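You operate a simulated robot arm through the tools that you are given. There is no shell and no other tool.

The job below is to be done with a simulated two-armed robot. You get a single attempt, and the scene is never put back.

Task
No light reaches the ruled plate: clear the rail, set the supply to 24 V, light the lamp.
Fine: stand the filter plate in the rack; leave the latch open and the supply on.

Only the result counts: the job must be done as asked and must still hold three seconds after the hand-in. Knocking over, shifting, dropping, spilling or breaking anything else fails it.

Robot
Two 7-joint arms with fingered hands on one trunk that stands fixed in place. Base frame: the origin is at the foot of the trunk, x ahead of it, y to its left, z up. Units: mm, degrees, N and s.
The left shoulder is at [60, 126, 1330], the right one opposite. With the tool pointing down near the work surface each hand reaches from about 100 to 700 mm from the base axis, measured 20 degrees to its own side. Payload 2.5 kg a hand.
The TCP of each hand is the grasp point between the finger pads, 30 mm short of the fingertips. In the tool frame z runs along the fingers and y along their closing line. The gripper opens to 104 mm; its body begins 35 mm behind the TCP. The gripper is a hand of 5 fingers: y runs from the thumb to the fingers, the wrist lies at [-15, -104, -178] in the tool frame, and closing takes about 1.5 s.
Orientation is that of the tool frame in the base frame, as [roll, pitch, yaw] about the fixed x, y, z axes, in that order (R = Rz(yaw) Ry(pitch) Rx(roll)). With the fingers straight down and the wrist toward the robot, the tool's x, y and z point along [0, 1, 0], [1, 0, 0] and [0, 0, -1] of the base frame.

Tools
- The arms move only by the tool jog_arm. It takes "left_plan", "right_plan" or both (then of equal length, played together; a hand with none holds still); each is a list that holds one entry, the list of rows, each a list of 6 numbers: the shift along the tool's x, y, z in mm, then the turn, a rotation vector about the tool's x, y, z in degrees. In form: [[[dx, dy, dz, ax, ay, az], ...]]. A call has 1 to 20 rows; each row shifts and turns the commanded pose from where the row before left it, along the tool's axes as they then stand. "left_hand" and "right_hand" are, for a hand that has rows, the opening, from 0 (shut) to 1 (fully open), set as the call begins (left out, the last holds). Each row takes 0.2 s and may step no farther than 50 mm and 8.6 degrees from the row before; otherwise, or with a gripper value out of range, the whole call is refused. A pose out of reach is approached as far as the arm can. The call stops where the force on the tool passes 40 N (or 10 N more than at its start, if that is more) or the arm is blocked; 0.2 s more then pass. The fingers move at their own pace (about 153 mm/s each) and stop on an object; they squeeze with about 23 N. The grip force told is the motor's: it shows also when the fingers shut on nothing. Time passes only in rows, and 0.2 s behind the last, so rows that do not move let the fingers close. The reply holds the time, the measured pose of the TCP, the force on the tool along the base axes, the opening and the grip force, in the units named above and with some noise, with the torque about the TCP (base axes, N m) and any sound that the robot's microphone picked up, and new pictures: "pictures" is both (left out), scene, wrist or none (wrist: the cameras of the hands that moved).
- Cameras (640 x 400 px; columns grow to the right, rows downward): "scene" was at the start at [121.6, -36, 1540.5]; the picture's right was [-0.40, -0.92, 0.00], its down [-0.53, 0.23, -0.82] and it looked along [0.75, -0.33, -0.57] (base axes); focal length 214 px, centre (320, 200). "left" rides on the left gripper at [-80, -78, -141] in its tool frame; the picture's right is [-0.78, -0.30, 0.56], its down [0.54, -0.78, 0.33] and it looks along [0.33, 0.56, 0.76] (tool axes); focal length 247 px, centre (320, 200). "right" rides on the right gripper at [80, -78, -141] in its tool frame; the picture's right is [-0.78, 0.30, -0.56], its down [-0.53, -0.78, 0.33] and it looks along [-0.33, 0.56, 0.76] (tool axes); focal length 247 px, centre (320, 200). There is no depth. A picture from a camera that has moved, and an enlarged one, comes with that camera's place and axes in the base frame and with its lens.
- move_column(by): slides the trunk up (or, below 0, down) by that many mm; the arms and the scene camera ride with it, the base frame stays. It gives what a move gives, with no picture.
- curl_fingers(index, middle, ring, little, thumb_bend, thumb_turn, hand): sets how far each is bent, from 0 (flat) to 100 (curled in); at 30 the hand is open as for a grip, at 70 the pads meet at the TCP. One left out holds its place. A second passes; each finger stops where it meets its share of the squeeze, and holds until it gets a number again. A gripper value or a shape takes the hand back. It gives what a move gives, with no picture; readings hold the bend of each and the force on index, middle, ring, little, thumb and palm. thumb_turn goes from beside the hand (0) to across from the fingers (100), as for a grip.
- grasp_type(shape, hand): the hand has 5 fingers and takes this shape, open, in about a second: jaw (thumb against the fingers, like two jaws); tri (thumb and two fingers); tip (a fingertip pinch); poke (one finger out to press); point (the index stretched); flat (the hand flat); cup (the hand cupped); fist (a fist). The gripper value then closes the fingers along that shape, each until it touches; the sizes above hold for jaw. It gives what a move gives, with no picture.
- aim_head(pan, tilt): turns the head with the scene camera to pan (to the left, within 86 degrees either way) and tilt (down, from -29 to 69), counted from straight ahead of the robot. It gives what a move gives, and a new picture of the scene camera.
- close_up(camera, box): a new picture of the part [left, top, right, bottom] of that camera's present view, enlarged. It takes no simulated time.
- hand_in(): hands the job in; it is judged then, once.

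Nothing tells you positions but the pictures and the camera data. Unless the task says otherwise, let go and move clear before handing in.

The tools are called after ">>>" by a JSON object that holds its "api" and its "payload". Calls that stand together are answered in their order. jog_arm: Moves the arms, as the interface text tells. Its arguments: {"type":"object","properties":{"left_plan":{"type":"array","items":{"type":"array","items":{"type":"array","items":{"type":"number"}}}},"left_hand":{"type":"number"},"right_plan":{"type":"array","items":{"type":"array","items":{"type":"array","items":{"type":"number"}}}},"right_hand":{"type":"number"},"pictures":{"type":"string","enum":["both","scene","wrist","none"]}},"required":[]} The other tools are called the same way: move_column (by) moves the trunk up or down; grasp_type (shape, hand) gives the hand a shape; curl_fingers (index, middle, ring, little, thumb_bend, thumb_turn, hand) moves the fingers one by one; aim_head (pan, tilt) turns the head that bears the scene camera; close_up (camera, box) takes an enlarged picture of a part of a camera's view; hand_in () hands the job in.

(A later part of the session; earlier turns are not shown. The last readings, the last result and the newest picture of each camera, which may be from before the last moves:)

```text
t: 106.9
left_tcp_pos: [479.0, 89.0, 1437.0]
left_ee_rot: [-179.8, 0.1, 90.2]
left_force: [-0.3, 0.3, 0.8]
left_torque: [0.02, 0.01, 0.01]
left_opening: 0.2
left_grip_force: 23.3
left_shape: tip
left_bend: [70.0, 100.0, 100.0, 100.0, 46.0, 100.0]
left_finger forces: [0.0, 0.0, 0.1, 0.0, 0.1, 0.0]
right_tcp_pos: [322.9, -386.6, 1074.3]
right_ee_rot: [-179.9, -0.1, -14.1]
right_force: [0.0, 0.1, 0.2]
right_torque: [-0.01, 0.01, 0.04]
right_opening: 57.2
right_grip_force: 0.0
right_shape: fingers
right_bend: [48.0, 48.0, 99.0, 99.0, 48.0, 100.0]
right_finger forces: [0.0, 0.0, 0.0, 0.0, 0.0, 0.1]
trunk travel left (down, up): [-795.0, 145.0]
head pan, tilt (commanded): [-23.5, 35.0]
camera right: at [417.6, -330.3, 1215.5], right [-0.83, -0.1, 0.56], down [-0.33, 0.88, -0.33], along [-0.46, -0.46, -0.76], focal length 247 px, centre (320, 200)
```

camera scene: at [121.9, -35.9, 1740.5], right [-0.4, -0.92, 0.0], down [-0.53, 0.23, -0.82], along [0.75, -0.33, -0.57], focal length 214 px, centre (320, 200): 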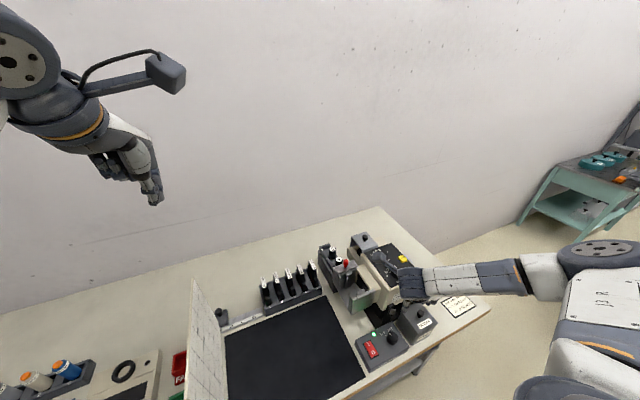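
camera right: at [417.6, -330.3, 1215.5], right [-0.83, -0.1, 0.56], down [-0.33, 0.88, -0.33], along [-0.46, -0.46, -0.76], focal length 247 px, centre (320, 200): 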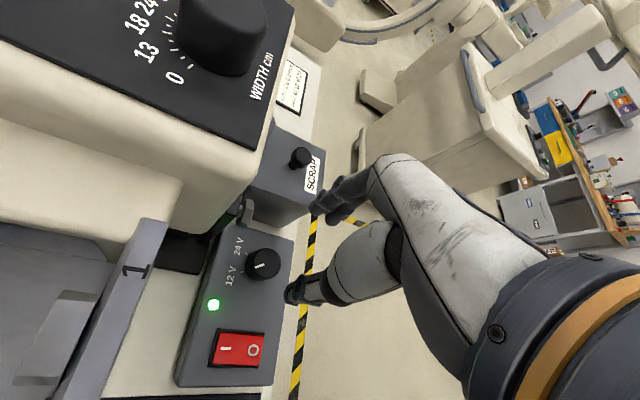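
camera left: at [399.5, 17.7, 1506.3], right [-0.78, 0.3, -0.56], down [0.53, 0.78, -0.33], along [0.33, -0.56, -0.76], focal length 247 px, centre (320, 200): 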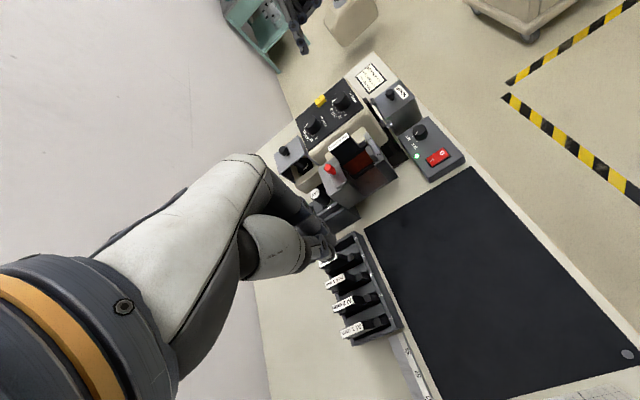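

Yaw −14 is reachable too, but the wrist camera then hovers over the rail wall, so I'll plan strokes within about 32°→2°, regripping. I need the knob's exact top height: take a close-up from this new angle.

>>> {"api": "close_up", "payload": {"camera": "right", "box": [220, 225, 300, 305]}}

>>> {"api": "close_up", "payload": {"camera": "scene", "box": [340, 220, 480, 350]}}

```text
5.00 times, centred on (260, 265) of right
camera zoom: at [417.6, -330.3, 1215.5], right [-0.83, -0.1, 0.56], down [-0.33, 0.88, -0.33], along [-0.46, -0.46, -0.76], focal length 1235 px, centre (620, -125)
```

zoom: 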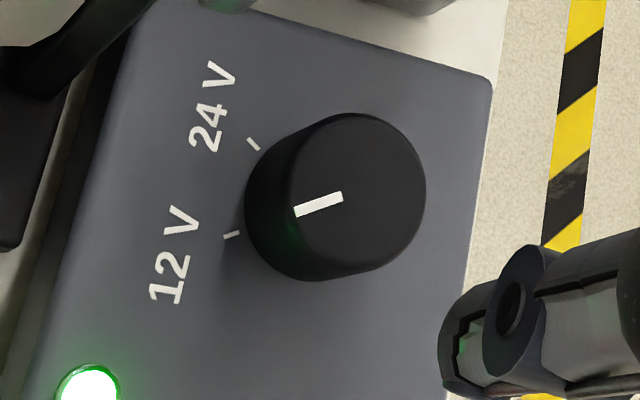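

```text
3.08 times, centred on (410, 285) of scene
camera zoom: at [121.8, -35.9, 1610.5], right [-0.4, -0.92, 0.0], down [-0.53, 0.23, -0.82], along [0.75, -0.33, -0.57], focal length 660 px, centre (43, -62)
```

zoom: 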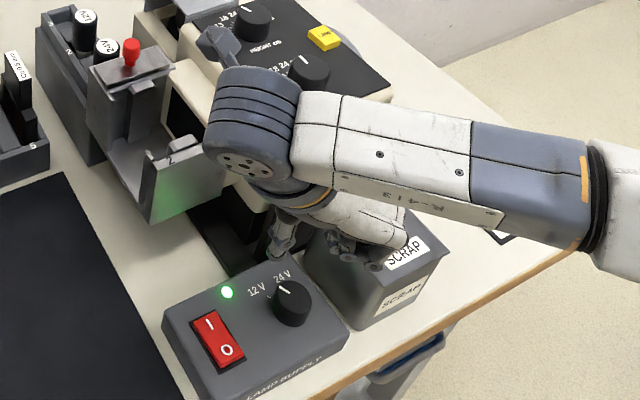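

Knob top is at (321,-385.5,959), box top z≈935; the 24 V tick is ~59° clockwise from the pointer. Rotate to yaw 33 and lower most of the way with the trunk.

>>> {"api": "jog_arm", "payload": {"right_plan": [[[0, 0, 0, 0, 0, -8], [0, 0, 0, 0, 0, -8], [0, 0, 0, 0, 0, -8], [0, 0, 0, 0, 0, -8], [0, 0, 0, 0, 0, -8], [0, 0, 0, 0, 0, -7], [0, 0, 0, 0, 0, 0]]], "pictures": "none"}}

>>> {"api": "move_column", "payload": {"by": -70}}

>>> {"api": "close_up", "payload": {"camera": "right", "box": [180, 120, 400, 330]}}

>>> {"api": "close_up", "payload": {"camera": "scene", "box": [350, 260, 450, 350]}}

```text
t: 108.5
left_tcp_pos: [478.6, 89.1, 1438.0]
left_ee_rot: [-179.9, 0.1, 90.2]
left_force: [0.5, -0.5, 0.0]
left_torque: [-0.01, 0.02, 0.02]
left_opening: 0.0
left_grip_force: 22.4
left_shape: tip
left_bend: [70.0, 100.0, 100.0, 100.0, 46.0, 100.0]
left_finger forces: [0.1, 0.0, 0.0, 0.0, 0.1, 0.0]
right_tcp_pos: [320.9, -386.8, 1075.2]
right_ee_rot: [180.0, 0.0, 33.2]
right_force: [0.5, -0.1, 0.3]
right_torque: [-0.06, -0.01, 0.03]
right_opening: 57.2
right_grip_force: 0.0
right_shape: fingers
right_bend: [48.0, 48.0, 99.0, 99.0, 48.0, 100.0]
right_finger forces: [0.0, 0.1, 0.1, 0.0, 0.1, 0.1]
trunk travel left (down, up): [-795.0, 145.0]
head pan, tilt (commanded): [-23.5, 35.0]
```

```text
t: 109.6
left_tcp_pos: [479.7, 88.6, 1368.5]
left_ee_rot: [180.0, 0.1, 90.1]
left_force: [0.0, -0.1, -0.3]
left_torque: [0.0, 0.03, 0.01]
left_opening: 0.0
left_grip_force: 23.4
left_shape: tip
left_bend: [70.0, 100.0, 100.0, 100.0, 46.0, 100.0]
left_finger forces: [0.0, 0.0, 0.0, 0.1, 0.1, 0.0]
right_tcp_pos: [320.7, -386.0, 1005.1]
right_ee_rot: [-179.9, -0.1, 33.2]
right_force: [-0.8, -0.9, 0.5]
right_torque: [0.03, 0.03, 0.01]
right_opening: 57.2
right_grip_force: 0.0
right_shape: fingers
right_bend: [48.0, 48.0, 99.0, 99.0, 48.0, 100.0]
right_finger forces: [0.0, 0.1, 0.1, 0.0, 0.0, 0.0]
trunk travel left (down, up): [-725.0, 215.0]
head pan, tilt (commanded): [-23.5, 35.0]
```

```text
1.90 times, centred on (290, 225) of right
camera zoom: at [345.5, -277.8, 1145.3], right [-0.49, -0.67, 0.56], down [-0.87, 0.36, -0.33], along [0.02, -0.65, -0.76], focal length 470 px, centre (377, 152)
```

zoom: 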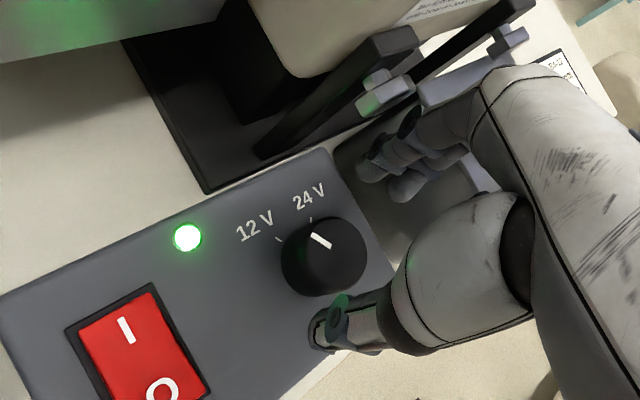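

```text
4.44 times, centred on (400, 305) of scene
camera zoom: at [121.5, -35.9, 1540.5], right [-0.4, -0.92, 0.0], down [-0.53, 0.23, -0.82], along [0.75, -0.33, -0.57], focal length 953 px, centre (-36, -267)
```

zoom: 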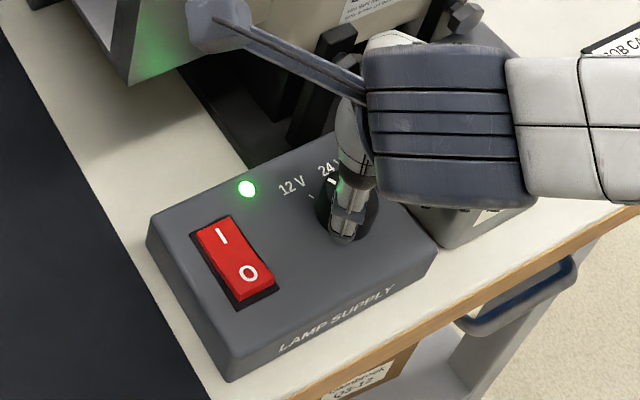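

Looks aligned; lower the remaining ~32 mm in two steps.

>>> {"api": "move_column", "payload": {"by": -20}}

>>> {"api": "close_up", "payload": {"camera": "right", "box": [220, 140, 380, 300]}}

>>> {"api": "move_column", "payload": {"by": -12}}

>>> {"api": "close_up", "payload": {"camera": "right", "box": [220, 140, 380, 300]}}

```text
t: 110.2
left_tcp_pos: [478.3, 88.4, 1348.5]
left_ee_rot: [-179.9, -0.1, 90.2]
left_force: [0.4, -0.9, -0.4]
left_torque: [0.0, 0.01, -0.02]
left_opening: 0.0
left_grip_force: 22.8
left_shape: tip
left_bend: [70.0, 100.0, 100.0, 100.0, 46.0, 100.0]
left_finger forces: [0.0, 0.0, 0.0, 0.1, 0.0, 0.0]
right_tcp_pos: [321.2, -386.4, 984.5]
right_ee_rot: [-180.0, 0.0, 33.2]
right_force: [-0.6, -0.2, -0.2]
right_torque: [-0.03, -0.03, -0.03]
right_opening: 57.0
right_grip_force: 0.2
right_shape: fingers
right_bend: [48.0, 48.0, 99.0, 99.0, 48.0, 100.0]
right_finger forces: [0.1, 0.0, 0.1, 0.0, 0.1, 0.0]
trunk travel left (down, up): [-705.0, 235.0]
head pan, tilt (commanded): [-23.5, 35.0]
```

```text
2.50 times, centred on (300, 220) of right
camera zoom: at [345.4, -277.8, 1125.3], right [-0.49, -0.67, 0.56], down [-0.87, 0.36, -0.33], along [0.02, -0.65, -0.76], focal length 617 px, centre (370, 150)
```

zoom: 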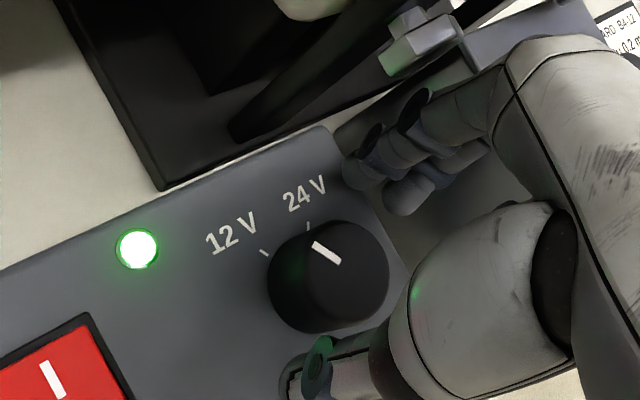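

```text
t: 110.8
left_tcp_pos: [478.4, 89.2, 1335.7]
left_ee_rot: [-179.8, 0.0, 90.2]
left_force: [0.3, -0.7, 0.3]
left_torque: [-0.01, 0.01, -0.01]
left_opening: 0.0
left_grip_force: 22.9
left_shape: tip
left_bend: [70.0, 100.0, 100.0, 100.0, 46.0, 100.0]
left_finger forces: [0.0, 0.0, 0.0, 0.0, 0.1, 0.0]
right_tcp_pos: [322.1, -385.3, 973.3]
right_ee_rot: [180.0, -0.1, 33.1]
right_force: [-0.1, -0.1, 0.9]
right_torque: [0.0, 0.02, 0.0]
right_opening: 57.1
right_grip_force: 0.0
right_shape: fingers
right_bend: [48.0, 48.0, 99.0, 99.0, 48.0, 100.0]
right_finger forces: [0.0, 0.0, 0.0, 0.0, 0.0, 0.1]
trunk travel left (down, up): [-693.0, 247.0]
head pan, tilt (commanded): [-23.5, 35.0]
```

```text
2.50 times, centred on (300, 220) of right
camera zoom: at [345.5, -277.8, 1113.3], right [-0.49, -0.67, 0.56], down [-0.87, 0.36, -0.33], along [0.02, -0.65, -0.76], focal length 617 px, centre (370, 150)
```

zoom: 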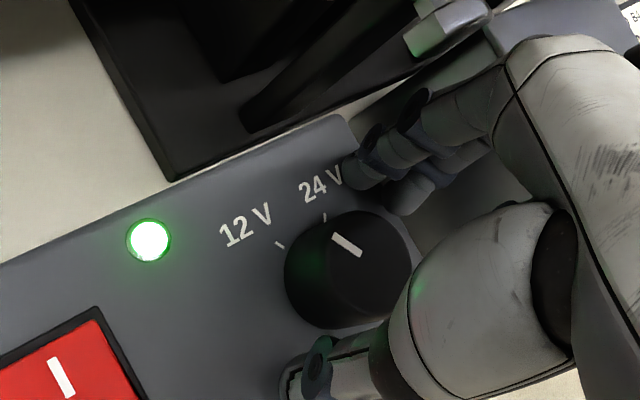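

No unwanted contact. Close thumb, index and middle on the knob.

>>> {"api": "curl_fingers", "payload": {"hand": "right", "index": 70, "middle": 70, "thumb_bend": 70}}

>>> {"api": "close_up", "payload": {"camera": "right", "box": [220, 140, 380, 300]}}

```text
t: 111.8
left_tcp_pos: [478.7, 88.6, 1336.2]
left_ee_rot: [-179.9, 0.0, 90.3]
left_force: [-0.6, 0.4, 0.4]
left_torque: [0.02, 0.02, 0.02]
left_opening: 0.0
left_grip_force: 23.2
left_shape: tip
left_bend: [70.0, 100.0, 100.0, 100.0, 46.0, 100.0]
left_finger forces: [0.0, 0.0, 0.1, 0.0, 0.1, 0.0]
right_tcp_pos: [321.0, -385.9, 972.6]
right_ee_rot: [180.0, 0.0, 33.1]
right_force: [1.4, -4.5, 1.0]
right_torque: [-0.1, -0.06, 0.0]
right_opening: 28.1
right_grip_force: 11.4
right_shape: fingers
right_bend: [61.0, 64.0, 99.0, 99.0, 60.0, 100.0]
right_finger forces: [6.8, 6.3, 0.0, 0.0, 9.2, 0.0]
trunk travel left (down, up): [-693.0, 247.0]
head pan, tilt (commanded): [-23.5, 35.0]
```

```text
2.50 times, centred on (300, 220) of right
camera zoom: at [345.8, -278.4, 1113.2], right [-0.49, -0.67, 0.56], down [-0.87, 0.36, -0.33], along [0.02, -0.65, -0.76], focal length 617 px, centre (370, 150)
```

zoom: 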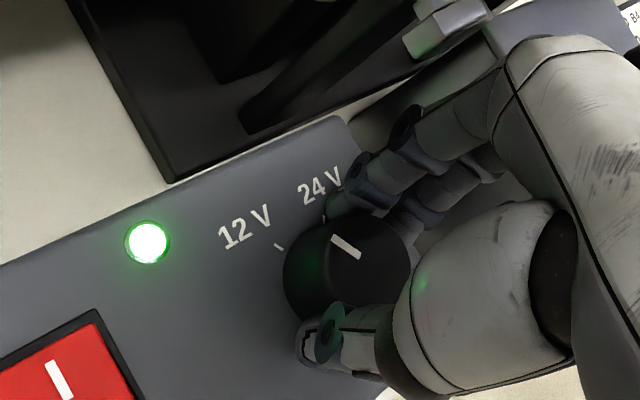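

Knob gripped. Turn 30° clockwise in small steps.

>>> {"api": "jog_arm", "payload": {"right_plan": [[[0, 0, 0, 0, 0, 5], [0, 0, 0, 0, 0, 5], [0, 0, 0, 0, 0, 5], [0, 0, 0, 0, 0, 5], [0, 0, 0, 0, 0, 5], [0, 0, 0, 0, 0, 5], [0, 0, 0, 0, 0, 0]]], "pictures": "none"}}

>>> {"api": "close_up", "payload": {"camera": "right", "box": [220, 140, 380, 300]}}

```text
t: 113.5
left_tcp_pos: [478.8, 88.7, 1336.6]
left_ee_rot: [180.0, -0.1, 90.3]
left_force: [-0.4, -0.2, 0.1]
left_torque: [0.01, 0.03, 0.0]
left_opening: 0.0
left_grip_force: 22.3
left_shape: tip
left_bend: [70.0, 100.0, 100.0, 100.0, 46.0, 100.0]
left_finger forces: [0.1, 0.0, 0.1, 0.1, 0.1, 0.0]
right_tcp_pos: [320.1, -386.6, 973.2]
right_ee_rot: [180.0, 0.1, 3.1]
right_force: [-2.7, -6.8, 1.8]
right_torque: [-0.2, 0.02, -0.01]
right_opening: 27.9
right_grip_force: 11.7
right_shape: fingers
right_bend: [60.0, 63.0, 99.0, 99.0, 60.0, 100.0]
right_finger forces: [7.7, 7.9, 0.0, 0.1, 8.7, 0.0]
trunk travel left (down, up): [-693.0, 247.0]
head pan, tilt (commanded): [-23.5, 35.0]
```

```text
2.50 times, centred on (300, 220) of right
camera zoom: at [396.8, -305.5, 1113.1], right [-0.76, -0.34, 0.56], down [-0.57, 0.75, -0.33], along [-0.3, -0.57, -0.76], focal length 617 px, centre (370, 150)
```

zoom: 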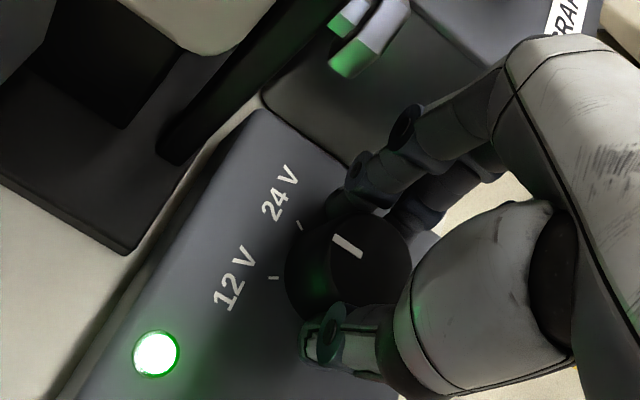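

The knob turned with the hand and is now midway. Turn a few degrees more, then release and regrip for a second stroke.

>>> {"api": "jog_arm", "payload": {"right_plan": [[[0, 0, 0, 0, 0, 3], [0, 0, 0, 0, 0, 0]]], "pictures": "none"}}

>>> {"api": "curl_fingers", "payload": {"hand": "right", "index": 48, "middle": 48, "thumb_bend": 48}}

>>> {"api": "close_up", "payload": {"camera": "right", "box": [220, 140, 380, 300]}}

```text
t: 114.0
left_tcp_pos: [478.8, 89.0, 1335.7]
left_ee_rot: [-179.9, 0.0, 90.2]
left_force: [-0.4, 0.3, -0.3]
left_torque: [0.01, -0.01, -0.02]
left_opening: 0.2
left_grip_force: 23.3
left_shape: tip
left_bend: [70.0, 100.0, 100.0, 100.0, 46.0, 100.0]
left_finger forces: [0.1, 0.0, 0.0, 0.1, 0.0, 0.0]
right_tcp_pos: [322.0, -386.0, 972.9]
right_ee_rot: [-180.0, -0.1, 0.0]
right_force: [-0.9, -7.0, 3.2]
right_torque: [-0.25, 0.03, 0.02]
right_opening: 28.1
right_grip_force: 11.3
right_shape: fingers
right_bend: [60.0, 63.0, 99.0, 99.0, 61.0, 100.0]
right_finger forces: [8.0, 7.9, 0.0, 0.0, 8.6, 0.0]
trunk travel left (down, up): [-693.0, 247.0]
head pan, tilt (commanded): [-23.5, 35.0]
```

```text
t: 115.0
left_tcp_pos: [479.1, 89.2, 1335.7]
left_ee_rot: [-179.9, 0.0, 90.2]
left_force: [0.3, 0.7, 0.0]
left_torque: [-0.01, -0.02, -0.02]
left_opening: 0.1
left_grip_force: 23.3
left_shape: tip
left_bend: [70.0, 100.0, 100.0, 100.0, 46.0, 100.0]
left_finger forces: [0.0, 0.1, 0.1, 0.0, 0.0, 0.0]
right_tcp_pos: [320.6, -386.4, 973.5]
right_ee_rot: [-180.0, 0.0, 0.2]
right_force: [-0.5, 1.0, -0.3]
right_torque: [-0.02, -0.02, 0.02]
right_opening: 56.8
right_grip_force: 0.0
right_shape: fingers
right_bend: [48.0, 48.0, 99.0, 99.0, 48.0, 100.0]
right_finger forces: [0.0, 0.0, 0.0, 0.1, 0.0, 0.0]
trunk travel left (down, up): [-693.0, 247.0]
head pan, tilt (commanded): [-23.5, 35.0]
```

```text
2.50 times, centred on (300, 220) of right
camera zoom: at [400.7, -308.6, 1112.9], right [-0.78, -0.3, 0.56], down [-0.54, 0.78, -0.33], along [-0.33, -0.56, -0.76], focal length 617 px, centre (370, 150)
```

zoom: 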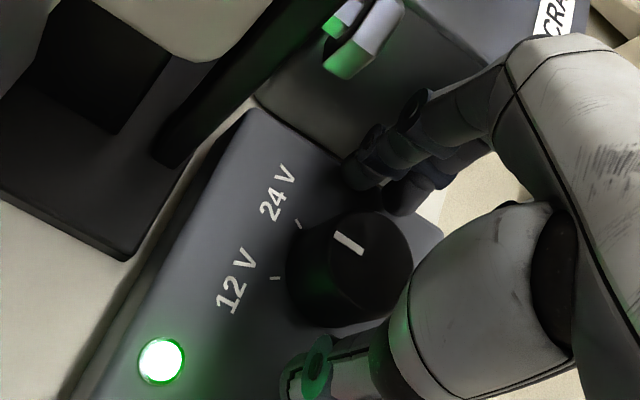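

The knob stays where I left it. Swing the open hand back to yaw 33, regrip and turn on.

>>> {"api": "jog_arm", "payload": {"right_plan": [[[0, 0, 0, 0, 0, -6.6], [0, 0, 0, 0, 0, -6.6], [0, 0, 0, 0, 0, -6.6], [0, 0, 0, 0, 0, -6.6], [0, 0, 0, 0, 0, -6.6], [0, 0, 0, 0, 0, 0]]], "pictures": "none"}}

>>> {"api": "curl_fingers", "payload": {"hand": "right", "index": 70, "middle": 70, "thumb_bend": 70}}

>>> {"api": "close_up", "payload": {"camera": "right", "box": [220, 140, 380, 300]}}

```text
t: 116.5
left_tcp_pos: [479.2, 89.2, 1336.1]
left_ee_rot: [-180.0, 0.1, 90.1]
left_force: [0.5, 0.0, -0.3]
left_torque: [-0.03, -0.05, 0.03]
left_opening: 0.1
left_grip_force: 23.0
left_shape: tip
left_bend: [70.0, 100.0, 100.0, 100.0, 46.0, 100.0]
left_finger forces: [0.0, 0.0, 0.0, 0.0, 0.0, 0.0]
right_tcp_pos: [321.5, -385.6, 971.9]
right_ee_rot: [-180.0, -0.2, 33.2]
right_force: [-0.2, 0.6, 0.5]
right_torque: [0.04, 0.04, 0.0]
right_opening: 56.6
right_grip_force: 0.1
right_shape: fingers
right_bend: [48.0, 48.0, 99.0, 99.0, 48.0, 100.0]
right_finger forces: [0.0, 0.1, 0.0, 0.0, 0.0, 0.0]
trunk travel left (down, up): [-693.0, 247.0]
head pan, tilt (commanded): [-23.5, 35.0]
```

```text
t: 117.5
left_tcp_pos: [479.6, 88.9, 1335.1]
left_ee_rot: [-179.9, 0.0, 90.2]
left_force: [0.8, -0.3, -0.9]
left_torque: [0.0, -0.02, 0.0]
left_opening: 0.2
left_grip_force: 22.7
left_shape: tip
left_bend: [70.0, 100.0, 100.0, 100.0, 46.0, 100.0]
left_finger forces: [0.0, 0.1, 0.0, 0.1, 0.0, 0.0]
right_tcp_pos: [321.0, -387.2, 973.3]
right_ee_rot: [180.0, 0.0, 33.0]
right_force: [2.4, -3.1, -0.6]
right_torque: [-0.08, -0.03, 0.0]
right_opening: 27.2
right_grip_force: 11.8
right_shape: fingers
right_bend: [61.0, 64.0, 99.0, 99.0, 60.0, 100.0]
right_finger forces: [6.3, 6.4, 0.1, 0.0, 9.5, 0.1]
trunk travel left (down, up): [-693.0, 247.0]
head pan, tilt (commanded): [-23.5, 35.0]
```

```text
2.50 times, centred on (300, 220) of right
camera zoom: at [346.2, -278.5, 1112.8], right [-0.49, -0.67, 0.56], down [-0.87, 0.36, -0.33], along [0.02, -0.65, -0.76], focal length 617 px, centre (370, 150)
```

zoom: 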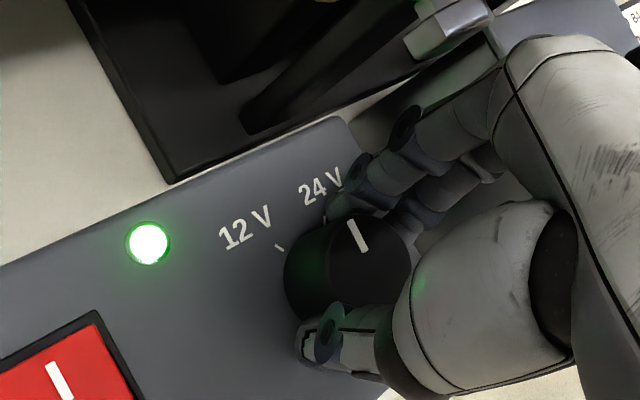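

>>> {"api": "jog_arm", "payload": {"right_plan": [[[0, 0, 0, 0, 0, 5], [0, 0, 0, 0, 0, 5], [0, 0, 0, 0, 0, 5], [0, 0, 0, 0, 0, 5], [0, 0, 0, 0, 0, 4], [0, 0, 0, 0, 0, 3], [0, 0, 0, 0, 0, 0]]], "pictures": "none"}}

>>> {"api": "close_up", "payload": {"camera": "right", "box": [220, 140, 380, 300]}}

```text
t: 119.0
left_tcp_pos: [478.7, 87.7, 1336.7]
left_ee_rot: [-179.9, 0.0, 90.2]
left_force: [-0.6, -0.2, -1.0]
left_torque: [0.0, 0.0, -0.01]
left_opening: 0.0
left_grip_force: 22.8
left_shape: tip
left_bend: [70.0, 100.0, 100.0, 100.0, 46.0, 100.0]
left_finger forces: [0.0, 0.1, 0.0, 0.0, 0.1, 0.0]
right_tcp_pos: [320.6, -387.3, 972.2]
right_ee_rot: [-180.0, 0.0, 6.0]
right_force: [0.7, -6.6, 0.0]
right_torque: [-0.19, 0.0, 0.01]
right_opening: 27.3
right_grip_force: 11.5
right_shape: fingers
right_bend: [61.0, 64.0, 99.0, 99.0, 61.0, 100.0]
right_finger forces: [7.6, 7.4, 0.1, 0.0, 8.5, 0.1]
trunk travel left (down, up): [-693.0, 247.0]
head pan, tilt (commanded): [-23.5, 35.0]
```

```text
2.50 times, centred on (300, 220) of right
camera zoom: at [392.2, -301.8, 1112.9], right [-0.74, -0.38, 0.56], down [-0.61, 0.72, -0.33], along [-0.27, -0.59, -0.76], focal length 617 px, centre (370, 150)
```

zoom: 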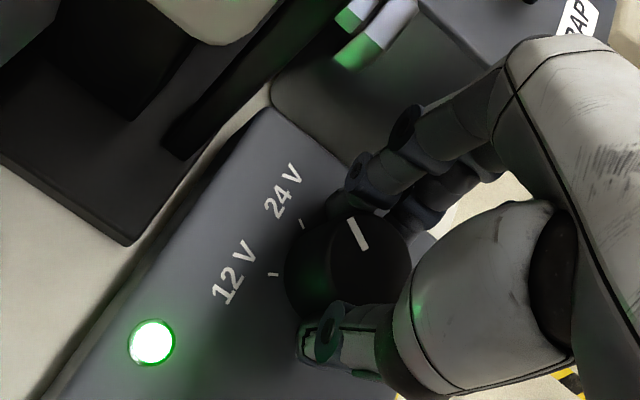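

>>> {"api": "close_up", "payload": {"camera": "right", "box": [280, 170, 350, 240]}}

```text
5.71 times, centred on (315, 205) of right
camera zoom: at [392.2, -301.8, 1112.9], right [-0.74, -0.38, 0.56], down [-0.61, 0.72, -0.33], along [-0.27, -0.59, -0.76], focal length 1411 px, centre (349, 171)
```

zoom: 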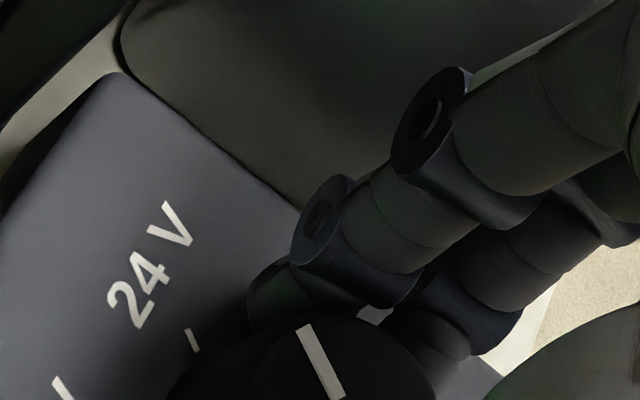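

Pointer is aligned with the 24 V tick to within ~3°. Release and lift off with the trunk, then verify from above.

>>> {"api": "curl_fingers", "payload": {"hand": "right", "index": 48, "middle": 48, "thumb_bend": 48}}

>>> {"api": "move_column", "payload": {"by": 100}}

>>> {"api": "close_up", "payload": {"camera": "right", "box": [200, 180, 320, 320]}}

>>> {"api": "close_up", "payload": {"camera": "scene", "box": [350, 270, 450, 350]}}

```text
t: 120.0
left_tcp_pos: [479.3, 89.3, 1335.8]
left_ee_rot: [-180.0, 0.0, 90.1]
left_force: [0.1, 0.2, 0.8]
left_torque: [0.01, 0.01, 0.03]
left_opening: 0.0
left_grip_force: 23.2
left_shape: tip
left_bend: [70.0, 100.0, 100.0, 100.0, 46.0, 100.0]
left_finger forces: [0.0, 0.1, 0.0, 0.1, 0.1, 0.0]
right_tcp_pos: [320.4, -385.0, 972.9]
right_ee_rot: [180.0, -0.1, 6.0]
right_force: [-0.3, -0.6, -0.4]
right_torque: [0.0, 0.01, 0.0]
right_opening: 56.4
right_grip_force: 0.0
right_shape: fingers
right_bend: [48.0, 48.0, 99.0, 99.0, 48.0, 100.0]
right_finger forces: [0.1, 0.0, 0.0, 0.0, 0.0, 0.0]
trunk travel left (down, up): [-693.0, 247.0]
head pan, tilt (commanded): [-23.5, 35.0]
```

```text
t: 121.4
left_tcp_pos: [478.5, 89.2, 1435.4]
left_ee_rot: [-179.9, 0.0, 90.2]
left_force: [0.1, -0.2, 0.4]
left_torque: [-0.01, 0.01, -0.01]
left_opening: 0.2
left_grip_force: 23.5
left_shape: tip
left_bend: [70.0, 100.0, 100.0, 100.0, 46.0, 100.0]
left_finger forces: [0.0, 0.1, 0.0, 0.0, 0.0, 0.1]
right_tcp_pos: [321.4, -385.5, 1073.1]
right_ee_rot: [180.0, 0.0, 6.1]
right_force: [-0.2, 0.1, 0.1]
right_torque: [0.01, -0.03, 0.03]
right_opening: 56.3
right_grip_force: 0.1
right_shape: fingers
right_bend: [48.0, 48.0, 99.0, 99.0, 48.0, 100.0]
right_finger forces: [0.1, 0.1, 0.1, 0.1, 0.0, 0.0]
trunk travel left (down, up): [-793.0, 147.0]
head pan, tilt (commanded): [-23.5, 35.0]
```

```text
2.86 times, centred on (260, 250) of right
camera zoom: at [392.1, -300.9, 1213.1], right [-0.74, -0.38, 0.56], down [-0.61, 0.72, -0.33], along [-0.27, -0.59, -0.76], focal length 706 px, centre (491, 57)
```

zoom: 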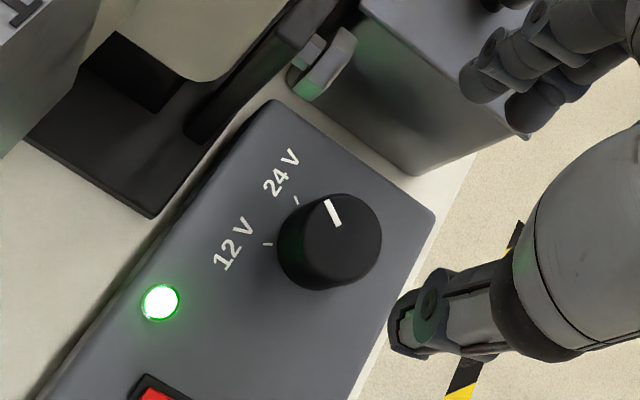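

```text
5.00 times, centred on (400, 310) of scene
camera zoom: at [121.7, -36.0, 1608.5], right [-0.4, -0.92, 0.0], down [-0.53, 0.23, -0.82], along [0.75, -0.33, -0.57], focal length 1072 px, centre (-80, -350)
```

zoom: 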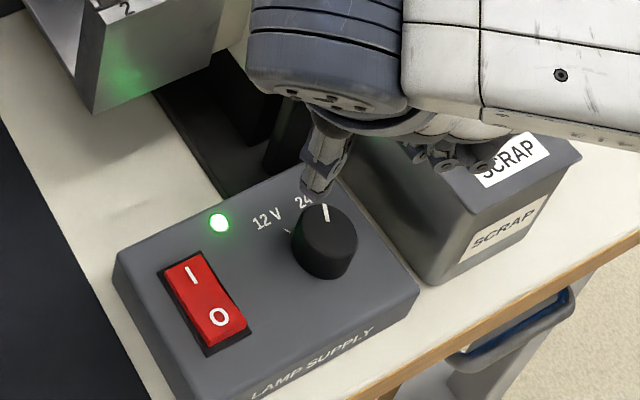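

>>> {"api": "close_up", "payload": {"camera": "right", "box": [240, 210, 300, 270]}}

```text
6.67 times, centred on (270, 240) of right
camera zoom: at [392.1, -300.9, 1213.1], right [-0.74, -0.38, 0.56], down [-0.61, 0.72, -0.33], along [-0.27, -0.59, -0.76], focal length 1646 px, centre (653, -67)
```

zoom: 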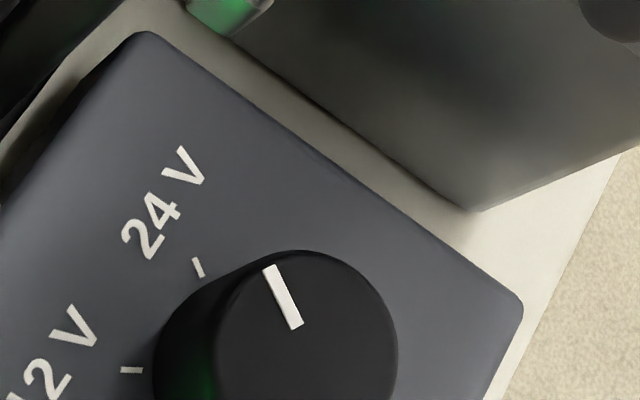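

The pointer lies along the 24 V tick and the LED stays green. Now for the LAMP button at ≈(473,-512,1126): raise the trunk, switch to the fingertip pinch and move over with yaw ≈50.

>>> {"api": "move_column", "payload": {"by": 100}}

>>> {"api": "grasp_type", "payload": {"shape": "tip", "hand": "right"}}

>>> {"api": "jog_arm", "payload": {"right_plan": [[[0, 0, -30, 0, 0, -7.5], [0, 0, -30, 0, 0, -7.5], [0, 0, 0, 0, 0, -7.5], [0, 0, 0, 0, 0, -7.5], [0, 0, 0, 0, 0, -7.5], [0, 0, 0, 0, 0, -7.5]]], "right_hand": 0, "pictures": "none"}}

```text
t: 122.7
left_tcp_pos: [479.2, 88.5, 1536.7]
left_ee_rot: [-179.8, 0.0, 90.1]
left_force: [-0.6, -0.3, 0.1]
left_torque: [0.01, 0.02, 0.02]
left_opening: 0.0
left_grip_force: 22.9
left_shape: tip
left_bend: [70.0, 100.0, 100.0, 100.0, 46.0, 100.0]
left_finger forces: [0.1, 0.1, 0.0, 0.1, 0.0, 0.1]
right_tcp_pos: [321.1, -386.0, 1173.3]
right_ee_rot: [-180.0, 0.0, 6.1]
right_force: [0.4, 0.3, 0.5]
right_torque: [0.02, -0.02, 0.02]
right_opening: 56.5
right_grip_force: 0.1
right_shape: fingers
right_bend: [48.0, 48.0, 99.0, 99.0, 48.0, 100.0]
right_finger forces: [0.0, 0.0, 0.0, 0.0, 0.1, 0.0]
trunk travel left (down, up): [-893.0, 47.0]
head pan, tilt (commanded): [-23.5, 35.0]
```

```text
t: 123.6
left_tcp_pos: [478.8, 89.4, 1536.4]
left_ee_rot: [-179.9, 0.0, 90.1]
left_force: [0.3, 0.0, -0.6]
left_torque: [-0.01, -0.01, -0.02]
left_opening: 0.0
left_grip_force: 23.1
left_shape: tip
left_bend: [70.0, 100.0, 100.0, 100.0, 46.0, 100.0]
left_finger forces: [0.1, 0.0, 0.0, 0.1, 0.1, 0.0]
right_tcp_pos: [321.1, -386.8, 1173.8]
right_ee_rot: [-180.0, 0.0, 6.0]
right_force: [0.1, 0.1, -0.4]
right_torque: [-0.02, -0.01, -0.02]
right_opening: 104.0
right_grip_force: 0.1
right_shape: tip
right_bend: [30.0, 98.0, 99.0, 99.0, 30.0, 98.0]
right_finger forces: [0.0, 0.0, 0.1, 0.1, 0.1, 0.0]
trunk travel left (down, up): [-893.0, 47.0]
head pan, tilt (commanded): [-23.5, 35.0]
```

```text
t: 125.0
left_tcp_pos: [479.0, 88.7, 1535.7]
left_ee_rot: [-179.8, 0.1, 90.2]
left_force: [-0.7, -0.8, 0.0]
left_torque: [0.0, 0.01, 0.0]
left_opening: 0.2
left_grip_force: 23.2
left_shape: tip
left_bend: [70.0, 100.0, 100.0, 100.0, 46.0, 100.0]
left_finger forces: [0.0, 0.0, 0.0, 0.0, 0.1, 0.0]
right_tcp_pos: [321.0, -386.0, 1232.6]
right_ee_rot: [180.0, -0.1, 51.2]
right_force: [-0.1, -0.7, 0.0]
right_torque: [-0.03, -0.01, -0.01]
right_opening: 0.0
right_grip_force: 23.0
right_shape: tip
right_bend: [70.0, 100.0, 100.0, 100.0, 46.0, 100.0]
right_finger forces: [0.0, 0.1, 0.0, 0.0, 0.0, 0.0]
trunk travel left (down, up): [-893.0, 47.0]
head pan, tilt (commanded): [-23.5, 35.0]
```

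>>> {"api": "jog_arm", "payload": {"right_plan": [[[-1, 33, 0, 0, 0, 0], [-1, 33, 0, 0, 0, 0], [-1, 33, 0, 0, 0, 0], [-1, 33, 0, 0, 0, 0], [-1, 33, 0, 0, 0, 0], [-1, 33, 0, 0, 0, 0], [0, 0, 0, 0, 0, 0]]]}}

>>> {"api": "close_up", "payload": {"camera": "right", "box": [220, 120, 400, 300]}}

>>> {"api": "close_up", "payload": {"camera": "scene", "box": [340, 200, 460, 290]}}

```text
t: 126.6
left_tcp_pos: [478.2, 89.3, 1535.9]
left_ee_rot: [179.9, -0.1, 90.2]
left_force: [0.3, 0.7, 0.3]
left_torque: [0.0, -0.01, 0.02]
left_opening: 0.0
left_grip_force: 23.0
left_shape: tip
left_bend: [70.0, 100.0, 100.0, 100.0, 46.0, 100.0]
left_finger forces: [0.0, 0.0, 0.0, 0.0, 0.1, 0.0]
right_tcp_pos: [470.2, -514.7, 1233.2]
right_ee_rot: [-180.0, -0.1, 51.1]
right_force: [-0.3, 0.0, 0.0]
right_torque: [-0.02, 0.04, -0.01]
right_opening: 0.1
right_grip_force: 22.9
right_shape: tip
right_bend: [70.0, 100.0, 100.0, 100.0, 46.0, 100.0]
right_finger forces: [0.0, 0.1, 0.0, 0.1, 0.0, 0.1]
trunk travel left (down, up): [-893.0, 47.0]
head pan, tilt (commanded): [-23.5, 35.0]
camera scene: at [121.0, -35.8, 1708.6], right [-0.4, -0.92, 0.0], down [-0.53, 0.23, -0.82], along [0.75, -0.33, -0.57], focal length 214 px, centre (320, 200)
camera right: at [459.6, -404.2, 1372.8], right [-0.26, -0.79, 0.56], down [-0.94, 0.07, -0.33], along [0.22, -0.61, -0.76], focal length 247 px, centre (320, 200)
```

scene: 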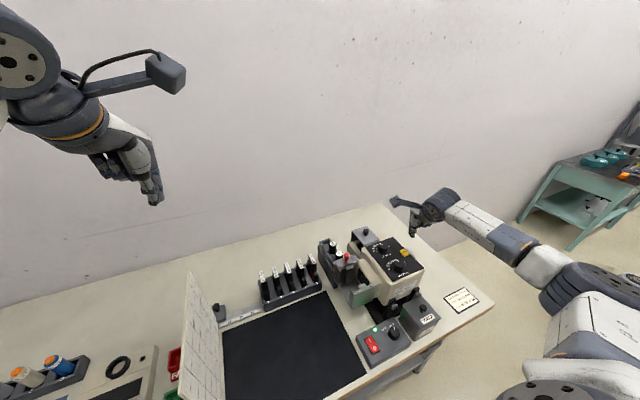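
right: 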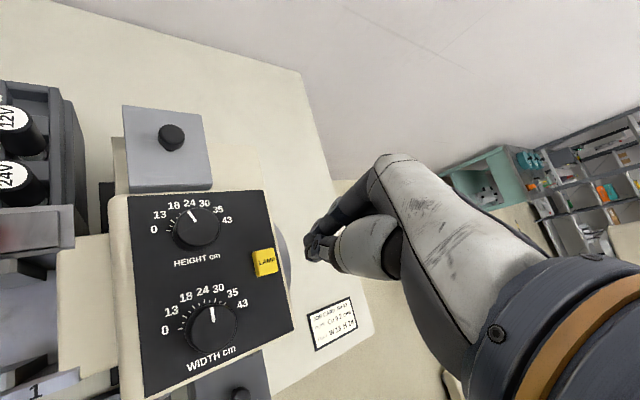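

```text
2.22 times, centred on (310, 210) of right
camera zoom: at [459.6, -404.2, 1372.8], right [-0.26, -0.79, 0.56], down [-0.94, 0.07, -0.33], along [0.22, -0.61, -0.76], focal length 549 px, centre (342, 178)
```

zoom: 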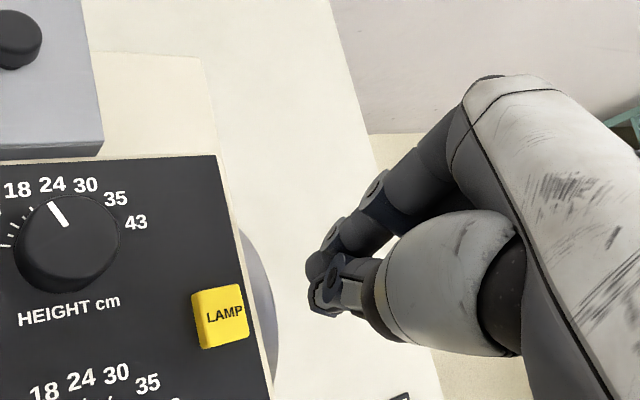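

```text
4.44 times, centred on (400, 245) of scene
camera zoom: at [121.0, -35.8, 1708.6], right [-0.4, -0.92, 0.0], down [-0.53, 0.23, -0.82], along [0.75, -0.33, -0.57], focal length 953 px, centre (-36, 0)
```

zoom: 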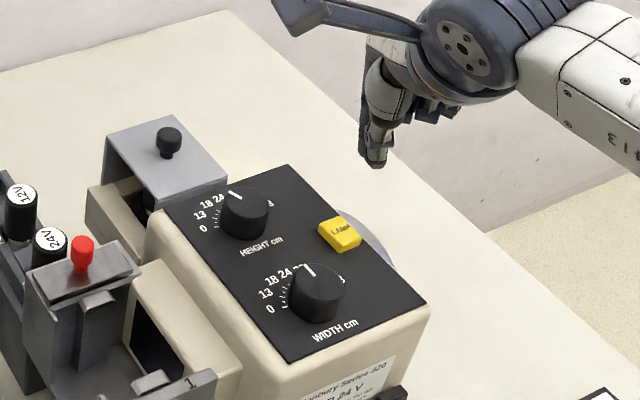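

The pinch tip is right at TCP + 30 mm. Button centre ≈ (473,-511,1126). Align and lower to just above it.

>>> {"api": "jog_arm", "payload": {"right_plan": [[[7, 2, 0, 0, 0, 0], [0, 0, 25, 0, 0, 0], [0, 0, 25, 0, 0, 0], [0, 0, 15, 0, 0, 0], [0, 0, 0, 0, 0, 0]]], "pictures": "none"}}

>>> {"api": "close_up", "payload": {"camera": "right", "box": [240, 180, 360, 290]}}

>>> {"api": "close_up", "payload": {"camera": "scene", "box": [370, 215, 434, 265]}}

```text
t: 127.8
left_tcp_pos: [479.2, 90.1, 1536.4]
left_ee_rot: [-179.9, 0.0, 90.2]
left_force: [0.0, 0.0, 0.1]
left_torque: [0.0, 0.0, 0.0]
left_opening: 0.0
left_grip_force: 23.2
left_shape: tip
left_bend: [70.0, 100.0, 100.0, 100.0, 46.0, 100.0]
left_finger forces: [0.1, 0.0, 0.0, 0.1, 0.0, 0.0]
right_tcp_pos: [478.0, -511.0, 1168.8]
right_ee_rot: [179.9, -0.1, 51.2]
right_force: [0.1, -0.2, 0.2]
right_torque: [-0.02, 0.0, -0.03]
right_opening: 0.1
right_grip_force: 23.1
right_shape: tip
right_bend: [70.0, 100.0, 100.0, 100.0, 46.0, 100.0]
right_finger forces: [0.0, 0.1, 0.1, 0.1, 0.1, 0.0]
trunk travel left (down, up): [-893.0, 47.0]
head pan, tilt (commanded): [-23.5, 35.0]
```

```text
3.64 times, centred on (300, 235) of right
camera zoom: at [467.0, -399.9, 1308.7], right [-0.26, -0.79, 0.56], down [-0.94, 0.07, -0.33], along [0.22, -0.61, -0.76], focal length 898 px, centre (393, 73)
```

zoom: 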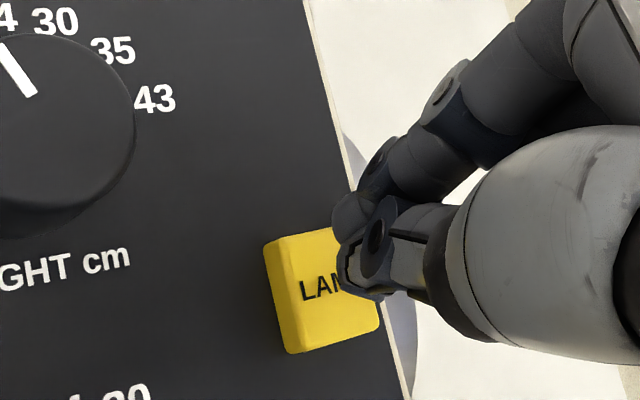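

```text
8.00 times, centred on (402, 240) of scene
camera zoom: at [121.6, -36.0, 1708.5], right [-0.4, -0.92, 0.0], down [-0.53, 0.23, -0.82], along [0.75, -0.33, -0.57], focal length 1716 px, centre (-336, -120)
```

zoom: 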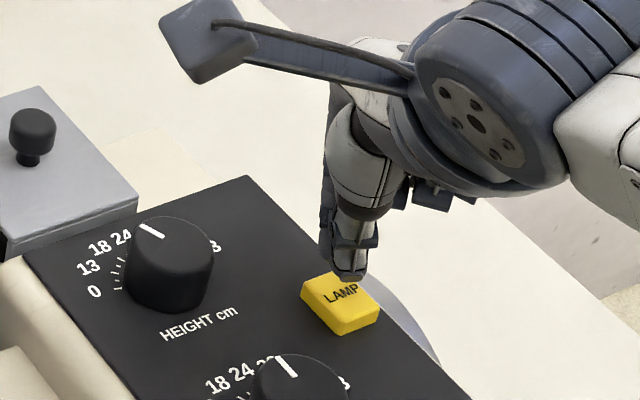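

The tip is above the button centre. Shift 2 mm toward the robot and press down gradually.

>>> {"api": "jog_arm", "payload": {"right_plan": [[[-1, -2, 6, 0, 0, 0], [0, 0, 4, 0, 0, 0], [0, 0, 2, 0, 0, 0], [0, 0, 2, 0, 0, 0]]], "pictures": "none"}}

>>> {"api": "close_up", "payload": {"camera": "scene", "box": [370, 215, 434, 265]}}

```text
t: 128.8
left_tcp_pos: [479.4, 90.0, 1535.9]
left_ee_rot: [-179.9, 0.1, 90.1]
left_force: [-0.1, -0.5, 0.0]
left_torque: [0.0, -0.01, 0.03]
left_opening: 0.1
left_grip_force: 22.9
left_shape: tip
left_bend: [70.0, 100.0, 100.0, 100.0, 46.0, 100.0]
left_finger forces: [0.0, 0.0, 0.0, 0.0, 0.0, 0.0]
right_tcp_pos: [474.9, -510.4, 1154.5]
right_ee_rot: [179.8, -0.1, 51.1]
right_force: [-0.1, 0.3, 2.7]
right_torque: [0.0, -0.02, 0.02]
right_opening: 0.0
right_grip_force: 22.9
right_shape: tip
right_bend: [70.0, 100.0, 100.0, 100.0, 46.0, 100.0]
right_finger forces: [0.0, 0.1, 0.0, 0.0, 0.1, 0.0]
trunk travel left (down, up): [-893.0, 47.0]
head pan, tilt (commanded): [-23.5, 35.0]
heard: click
```

```text
8.00 times, centred on (402, 240) of scene
camera zoom: at [121.4, -35.5, 1708.6], right [-0.4, -0.92, 0.0], down [-0.53, 0.23, -0.82], along [0.75, -0.33, -0.57], focal length 1716 px, centre (-336, -120)
```

zoom: 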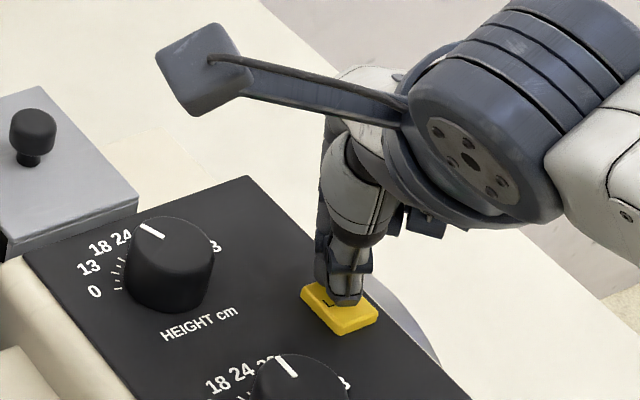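

A click was heard. I'll lift off the button and check whether light reaches the ruled plate.

>>> {"api": "jog_arm", "payload": {"right_plan": [[[0, 0, -10, 0, 0, 0], [0, 0, -20, 0, 0, 0], [0, 0, -30, 0, 0, 0]]], "pictures": "scene"}}

>>> {"api": "close_up", "payload": {"camera": "scene", "box": [160, 210, 400, 400]}}

>>> {"api": "close_up", "payload": {"camera": "left", "box": [0, 0, 640, 400]}}

```text
t: 129.6
left_tcp_pos: [478.4, 90.0, 1536.3]
left_ee_rot: [-179.9, 0.0, 90.3]
left_force: [0.1, 0.2, 0.1]
left_torque: [-0.01, 0.01, 0.01]
left_opening: 0.0
left_grip_force: 23.7
left_shape: tip
left_bend: [70.0, 100.0, 100.0, 100.0, 46.0, 100.0]
left_finger forces: [0.1, 0.0, 0.1, 0.0, 0.1, 0.0]
right_tcp_pos: [474.4, -508.9, 1213.3]
right_ee_rot: [179.9, 0.0, 51.1]
right_force: [-0.2, -1.0, 0.2]
right_torque: [-0.03, -0.04, 0.01]
right_opening: 0.0
right_grip_force: 22.5
right_shape: tip
right_bend: [70.0, 100.0, 100.0, 100.0, 46.0, 100.0]
right_finger forces: [0.0, 0.0, 0.0, 0.1, 0.0, 0.0]
trunk travel left (down, up): [-893.0, 47.0]
head pan, tilt (commanded): [-23.5, 35.0]
camera scene: at [121.3, -35.8, 1708.5], right [-0.4, -0.92, 0.0], down [-0.53, 0.23, -0.82], along [0.75, -0.33, -0.57], focal length 214 px, centre (320, 200)
```

scene: 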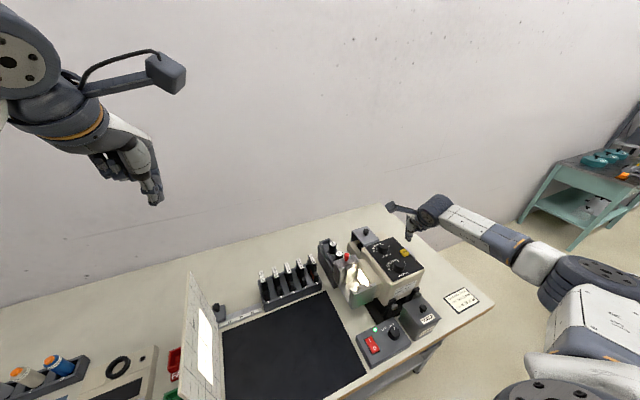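

```text
2.11 times, centred on (280, 305) of scene
camera zoom: at [121.3, -35.8, 1708.5], right [-0.4, -0.92, 0.0], down [-0.53, 0.23, -0.82], along [0.75, -0.33, -0.57], focal length 452 px, centre (404, -21)
```

zoom: 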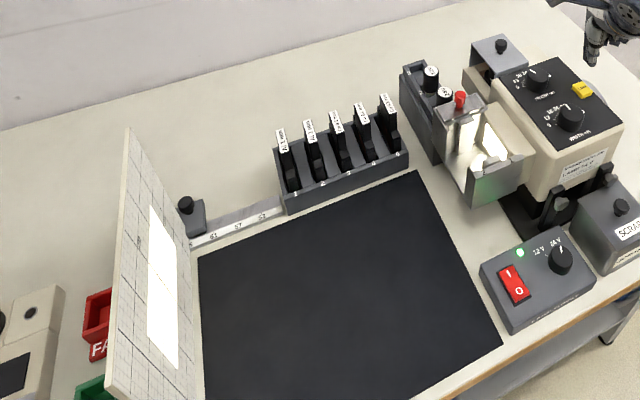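

```text
1.00 times, centred on (320, 200) of left (not enlarged: the box is as wide or as high as the picture)
camera zoom: at [402.2, 9.6, 1678.5], right [-0.29, -0.78, -0.56], down [-0.78, 0.53, -0.33], along [0.55, 0.34, -0.76], focal length 247 px, centre (320, 200)
```

zoom: 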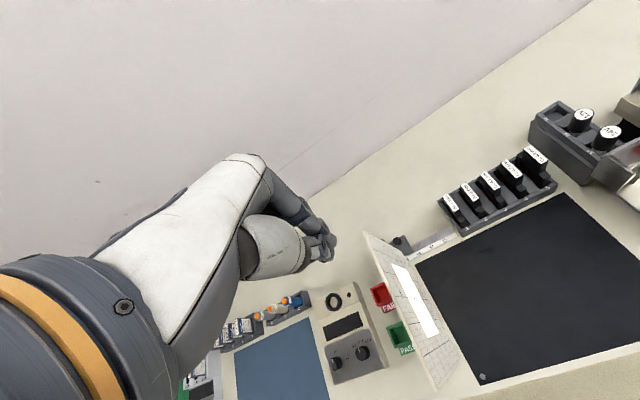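

The lamp is lit: a bright rectangle shows on the ruled plate. I'll move the right hand well clear and wait to make sure the light stays on.

>>> {"api": "jog_arm", "payload": {"right_plan": [[[0, 0, -30, 0, 0, 0], [0, 0, -30, 0, 0, 0], [-10, -15, -20, 0, 0, 0], [0, 0, 0, 0, 0, 0], [0, 0, 0, 0, 0, 0], [0, 0, 0, 0, 0, 0], [0, 0, 0, 0, 0, 0], [0, 0, 0, 0, 0, 0], [0, 0, 0, 0, 0, 0], [0, 0, 0, 0, 0, 0], [0, 0, 0, 0, 0, 0], [0, 0, 0, 0, 0, 0], [0, 0, 0, 0, 0, 0], [0, 0, 0, 0, 0, 0], [0, 0, 0, 0, 0, 0], [0, 0, 0, 0, 0, 0], [0, 0, 0, 0, 0, 0], [0, 0, 0, 0, 0, 0], [0, 0, 0, 0, 0, 0], [0, 0, 0, 0, 0, 0]]], "pictures": "scene"}}

>>> {"api": "close_up", "payload": {"camera": "scene", "box": [300, 220, 460, 330]}}

>>> {"api": "close_up", "payload": {"camera": "scene", "box": [350, 305, 430, 365]}}

>>> {"api": "close_up", "payload": {"camera": "scene", "box": [170, 250, 350, 390]}}

```text
t: 133.8
left_tcp_pos: [479.1, 90.5, 1536.7]
left_ee_rot: [-179.9, -0.1, 90.2]
left_force: [0.1, 0.1, 0.0]
left_torque: [0.0, 0.04, -0.02]
left_opening: 0.0
left_grip_force: 22.8
left_shape: tip
left_bend: [70.0, 100.0, 100.0, 100.0, 46.0, 100.0]
left_finger forces: [0.1, 0.1, 0.0, 0.1, 0.0, 0.1]
right_tcp_pos: [456.0, -508.2, 1293.4]
right_ee_rot: [-180.0, -0.1, 51.1]
right_force: [-0.1, -0.9, -0.1]
right_torque: [-0.05, 0.0, 0.0]
right_opening: 0.0
right_grip_force: 23.1
right_shape: tip
right_bend: [70.0, 100.0, 100.0, 100.0, 46.0, 100.0]
right_finger forces: [0.0, 0.1, 0.1, 0.0, 0.1, 0.1]
trunk travel left (down, up): [-893.0, 47.0]
head pan, tilt (commanded): [-23.5, 35.0]
camera scene: at [121.6, -36.0, 1708.5], right [-0.4, -0.92, 0.0], down [-0.53, 0.23, -0.82], along [0.75, -0.33, -0.57], focal length 214 px, centre (320, 200)
```

scene: 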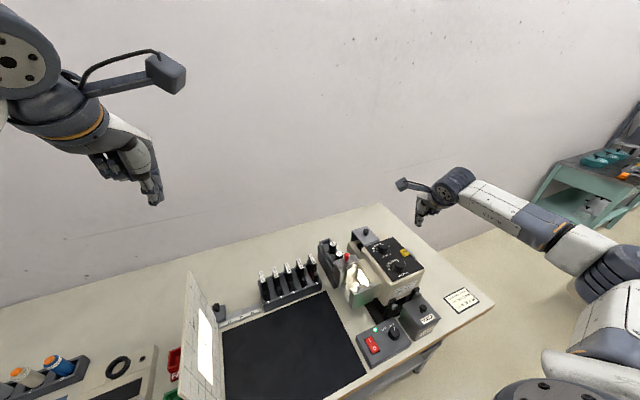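

```text
3.64 times, centred on (380, 275) of scene
camera zoom: at [121.6, -36.0, 1708.5], right [-0.4, -0.92, 0.0], down [-0.53, 0.23, -0.82], along [0.75, -0.33, -0.57], focal length 780 px, centre (102, -73)
```

zoom: 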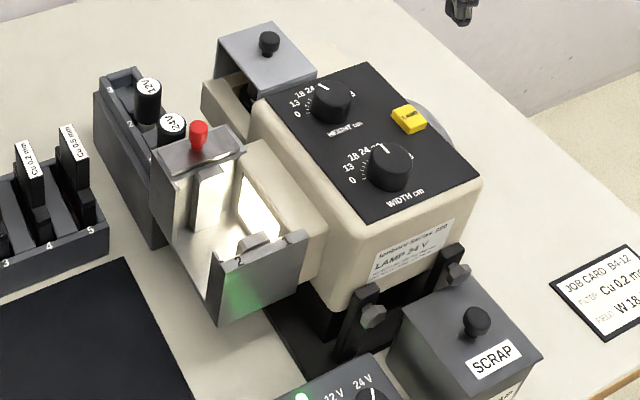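

```text
6.67 times, centred on (390, 335) of scene
camera zoom: at [121.6, -36.0, 1708.5], right [-0.4, -0.92, 0.0], down [-0.53, 0.23, -0.82], along [0.75, -0.33, -0.57], focal length 1430 px, centre (-147, -700)
```

zoom: 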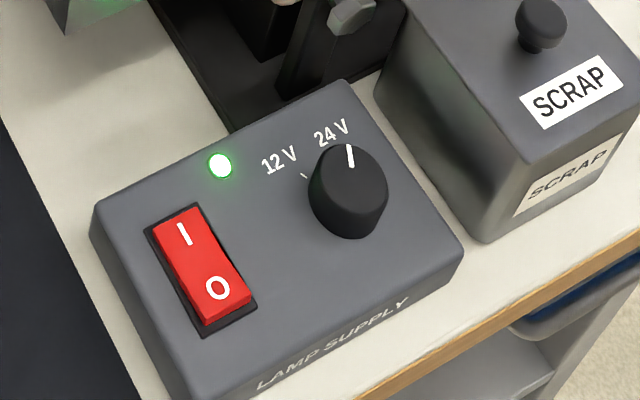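

```text
2.86 times, centred on (260, 320) of scene
camera zoom: at [121.6, -36.0, 1708.5], right [-0.4, -0.92, 0.0], down [-0.53, 0.23, -0.82], along [0.75, -0.33, -0.57], focal length 613 px, centre (491, -143)
```

zoom: 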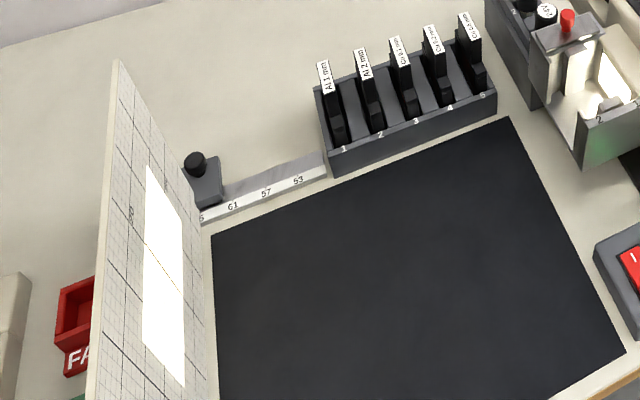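

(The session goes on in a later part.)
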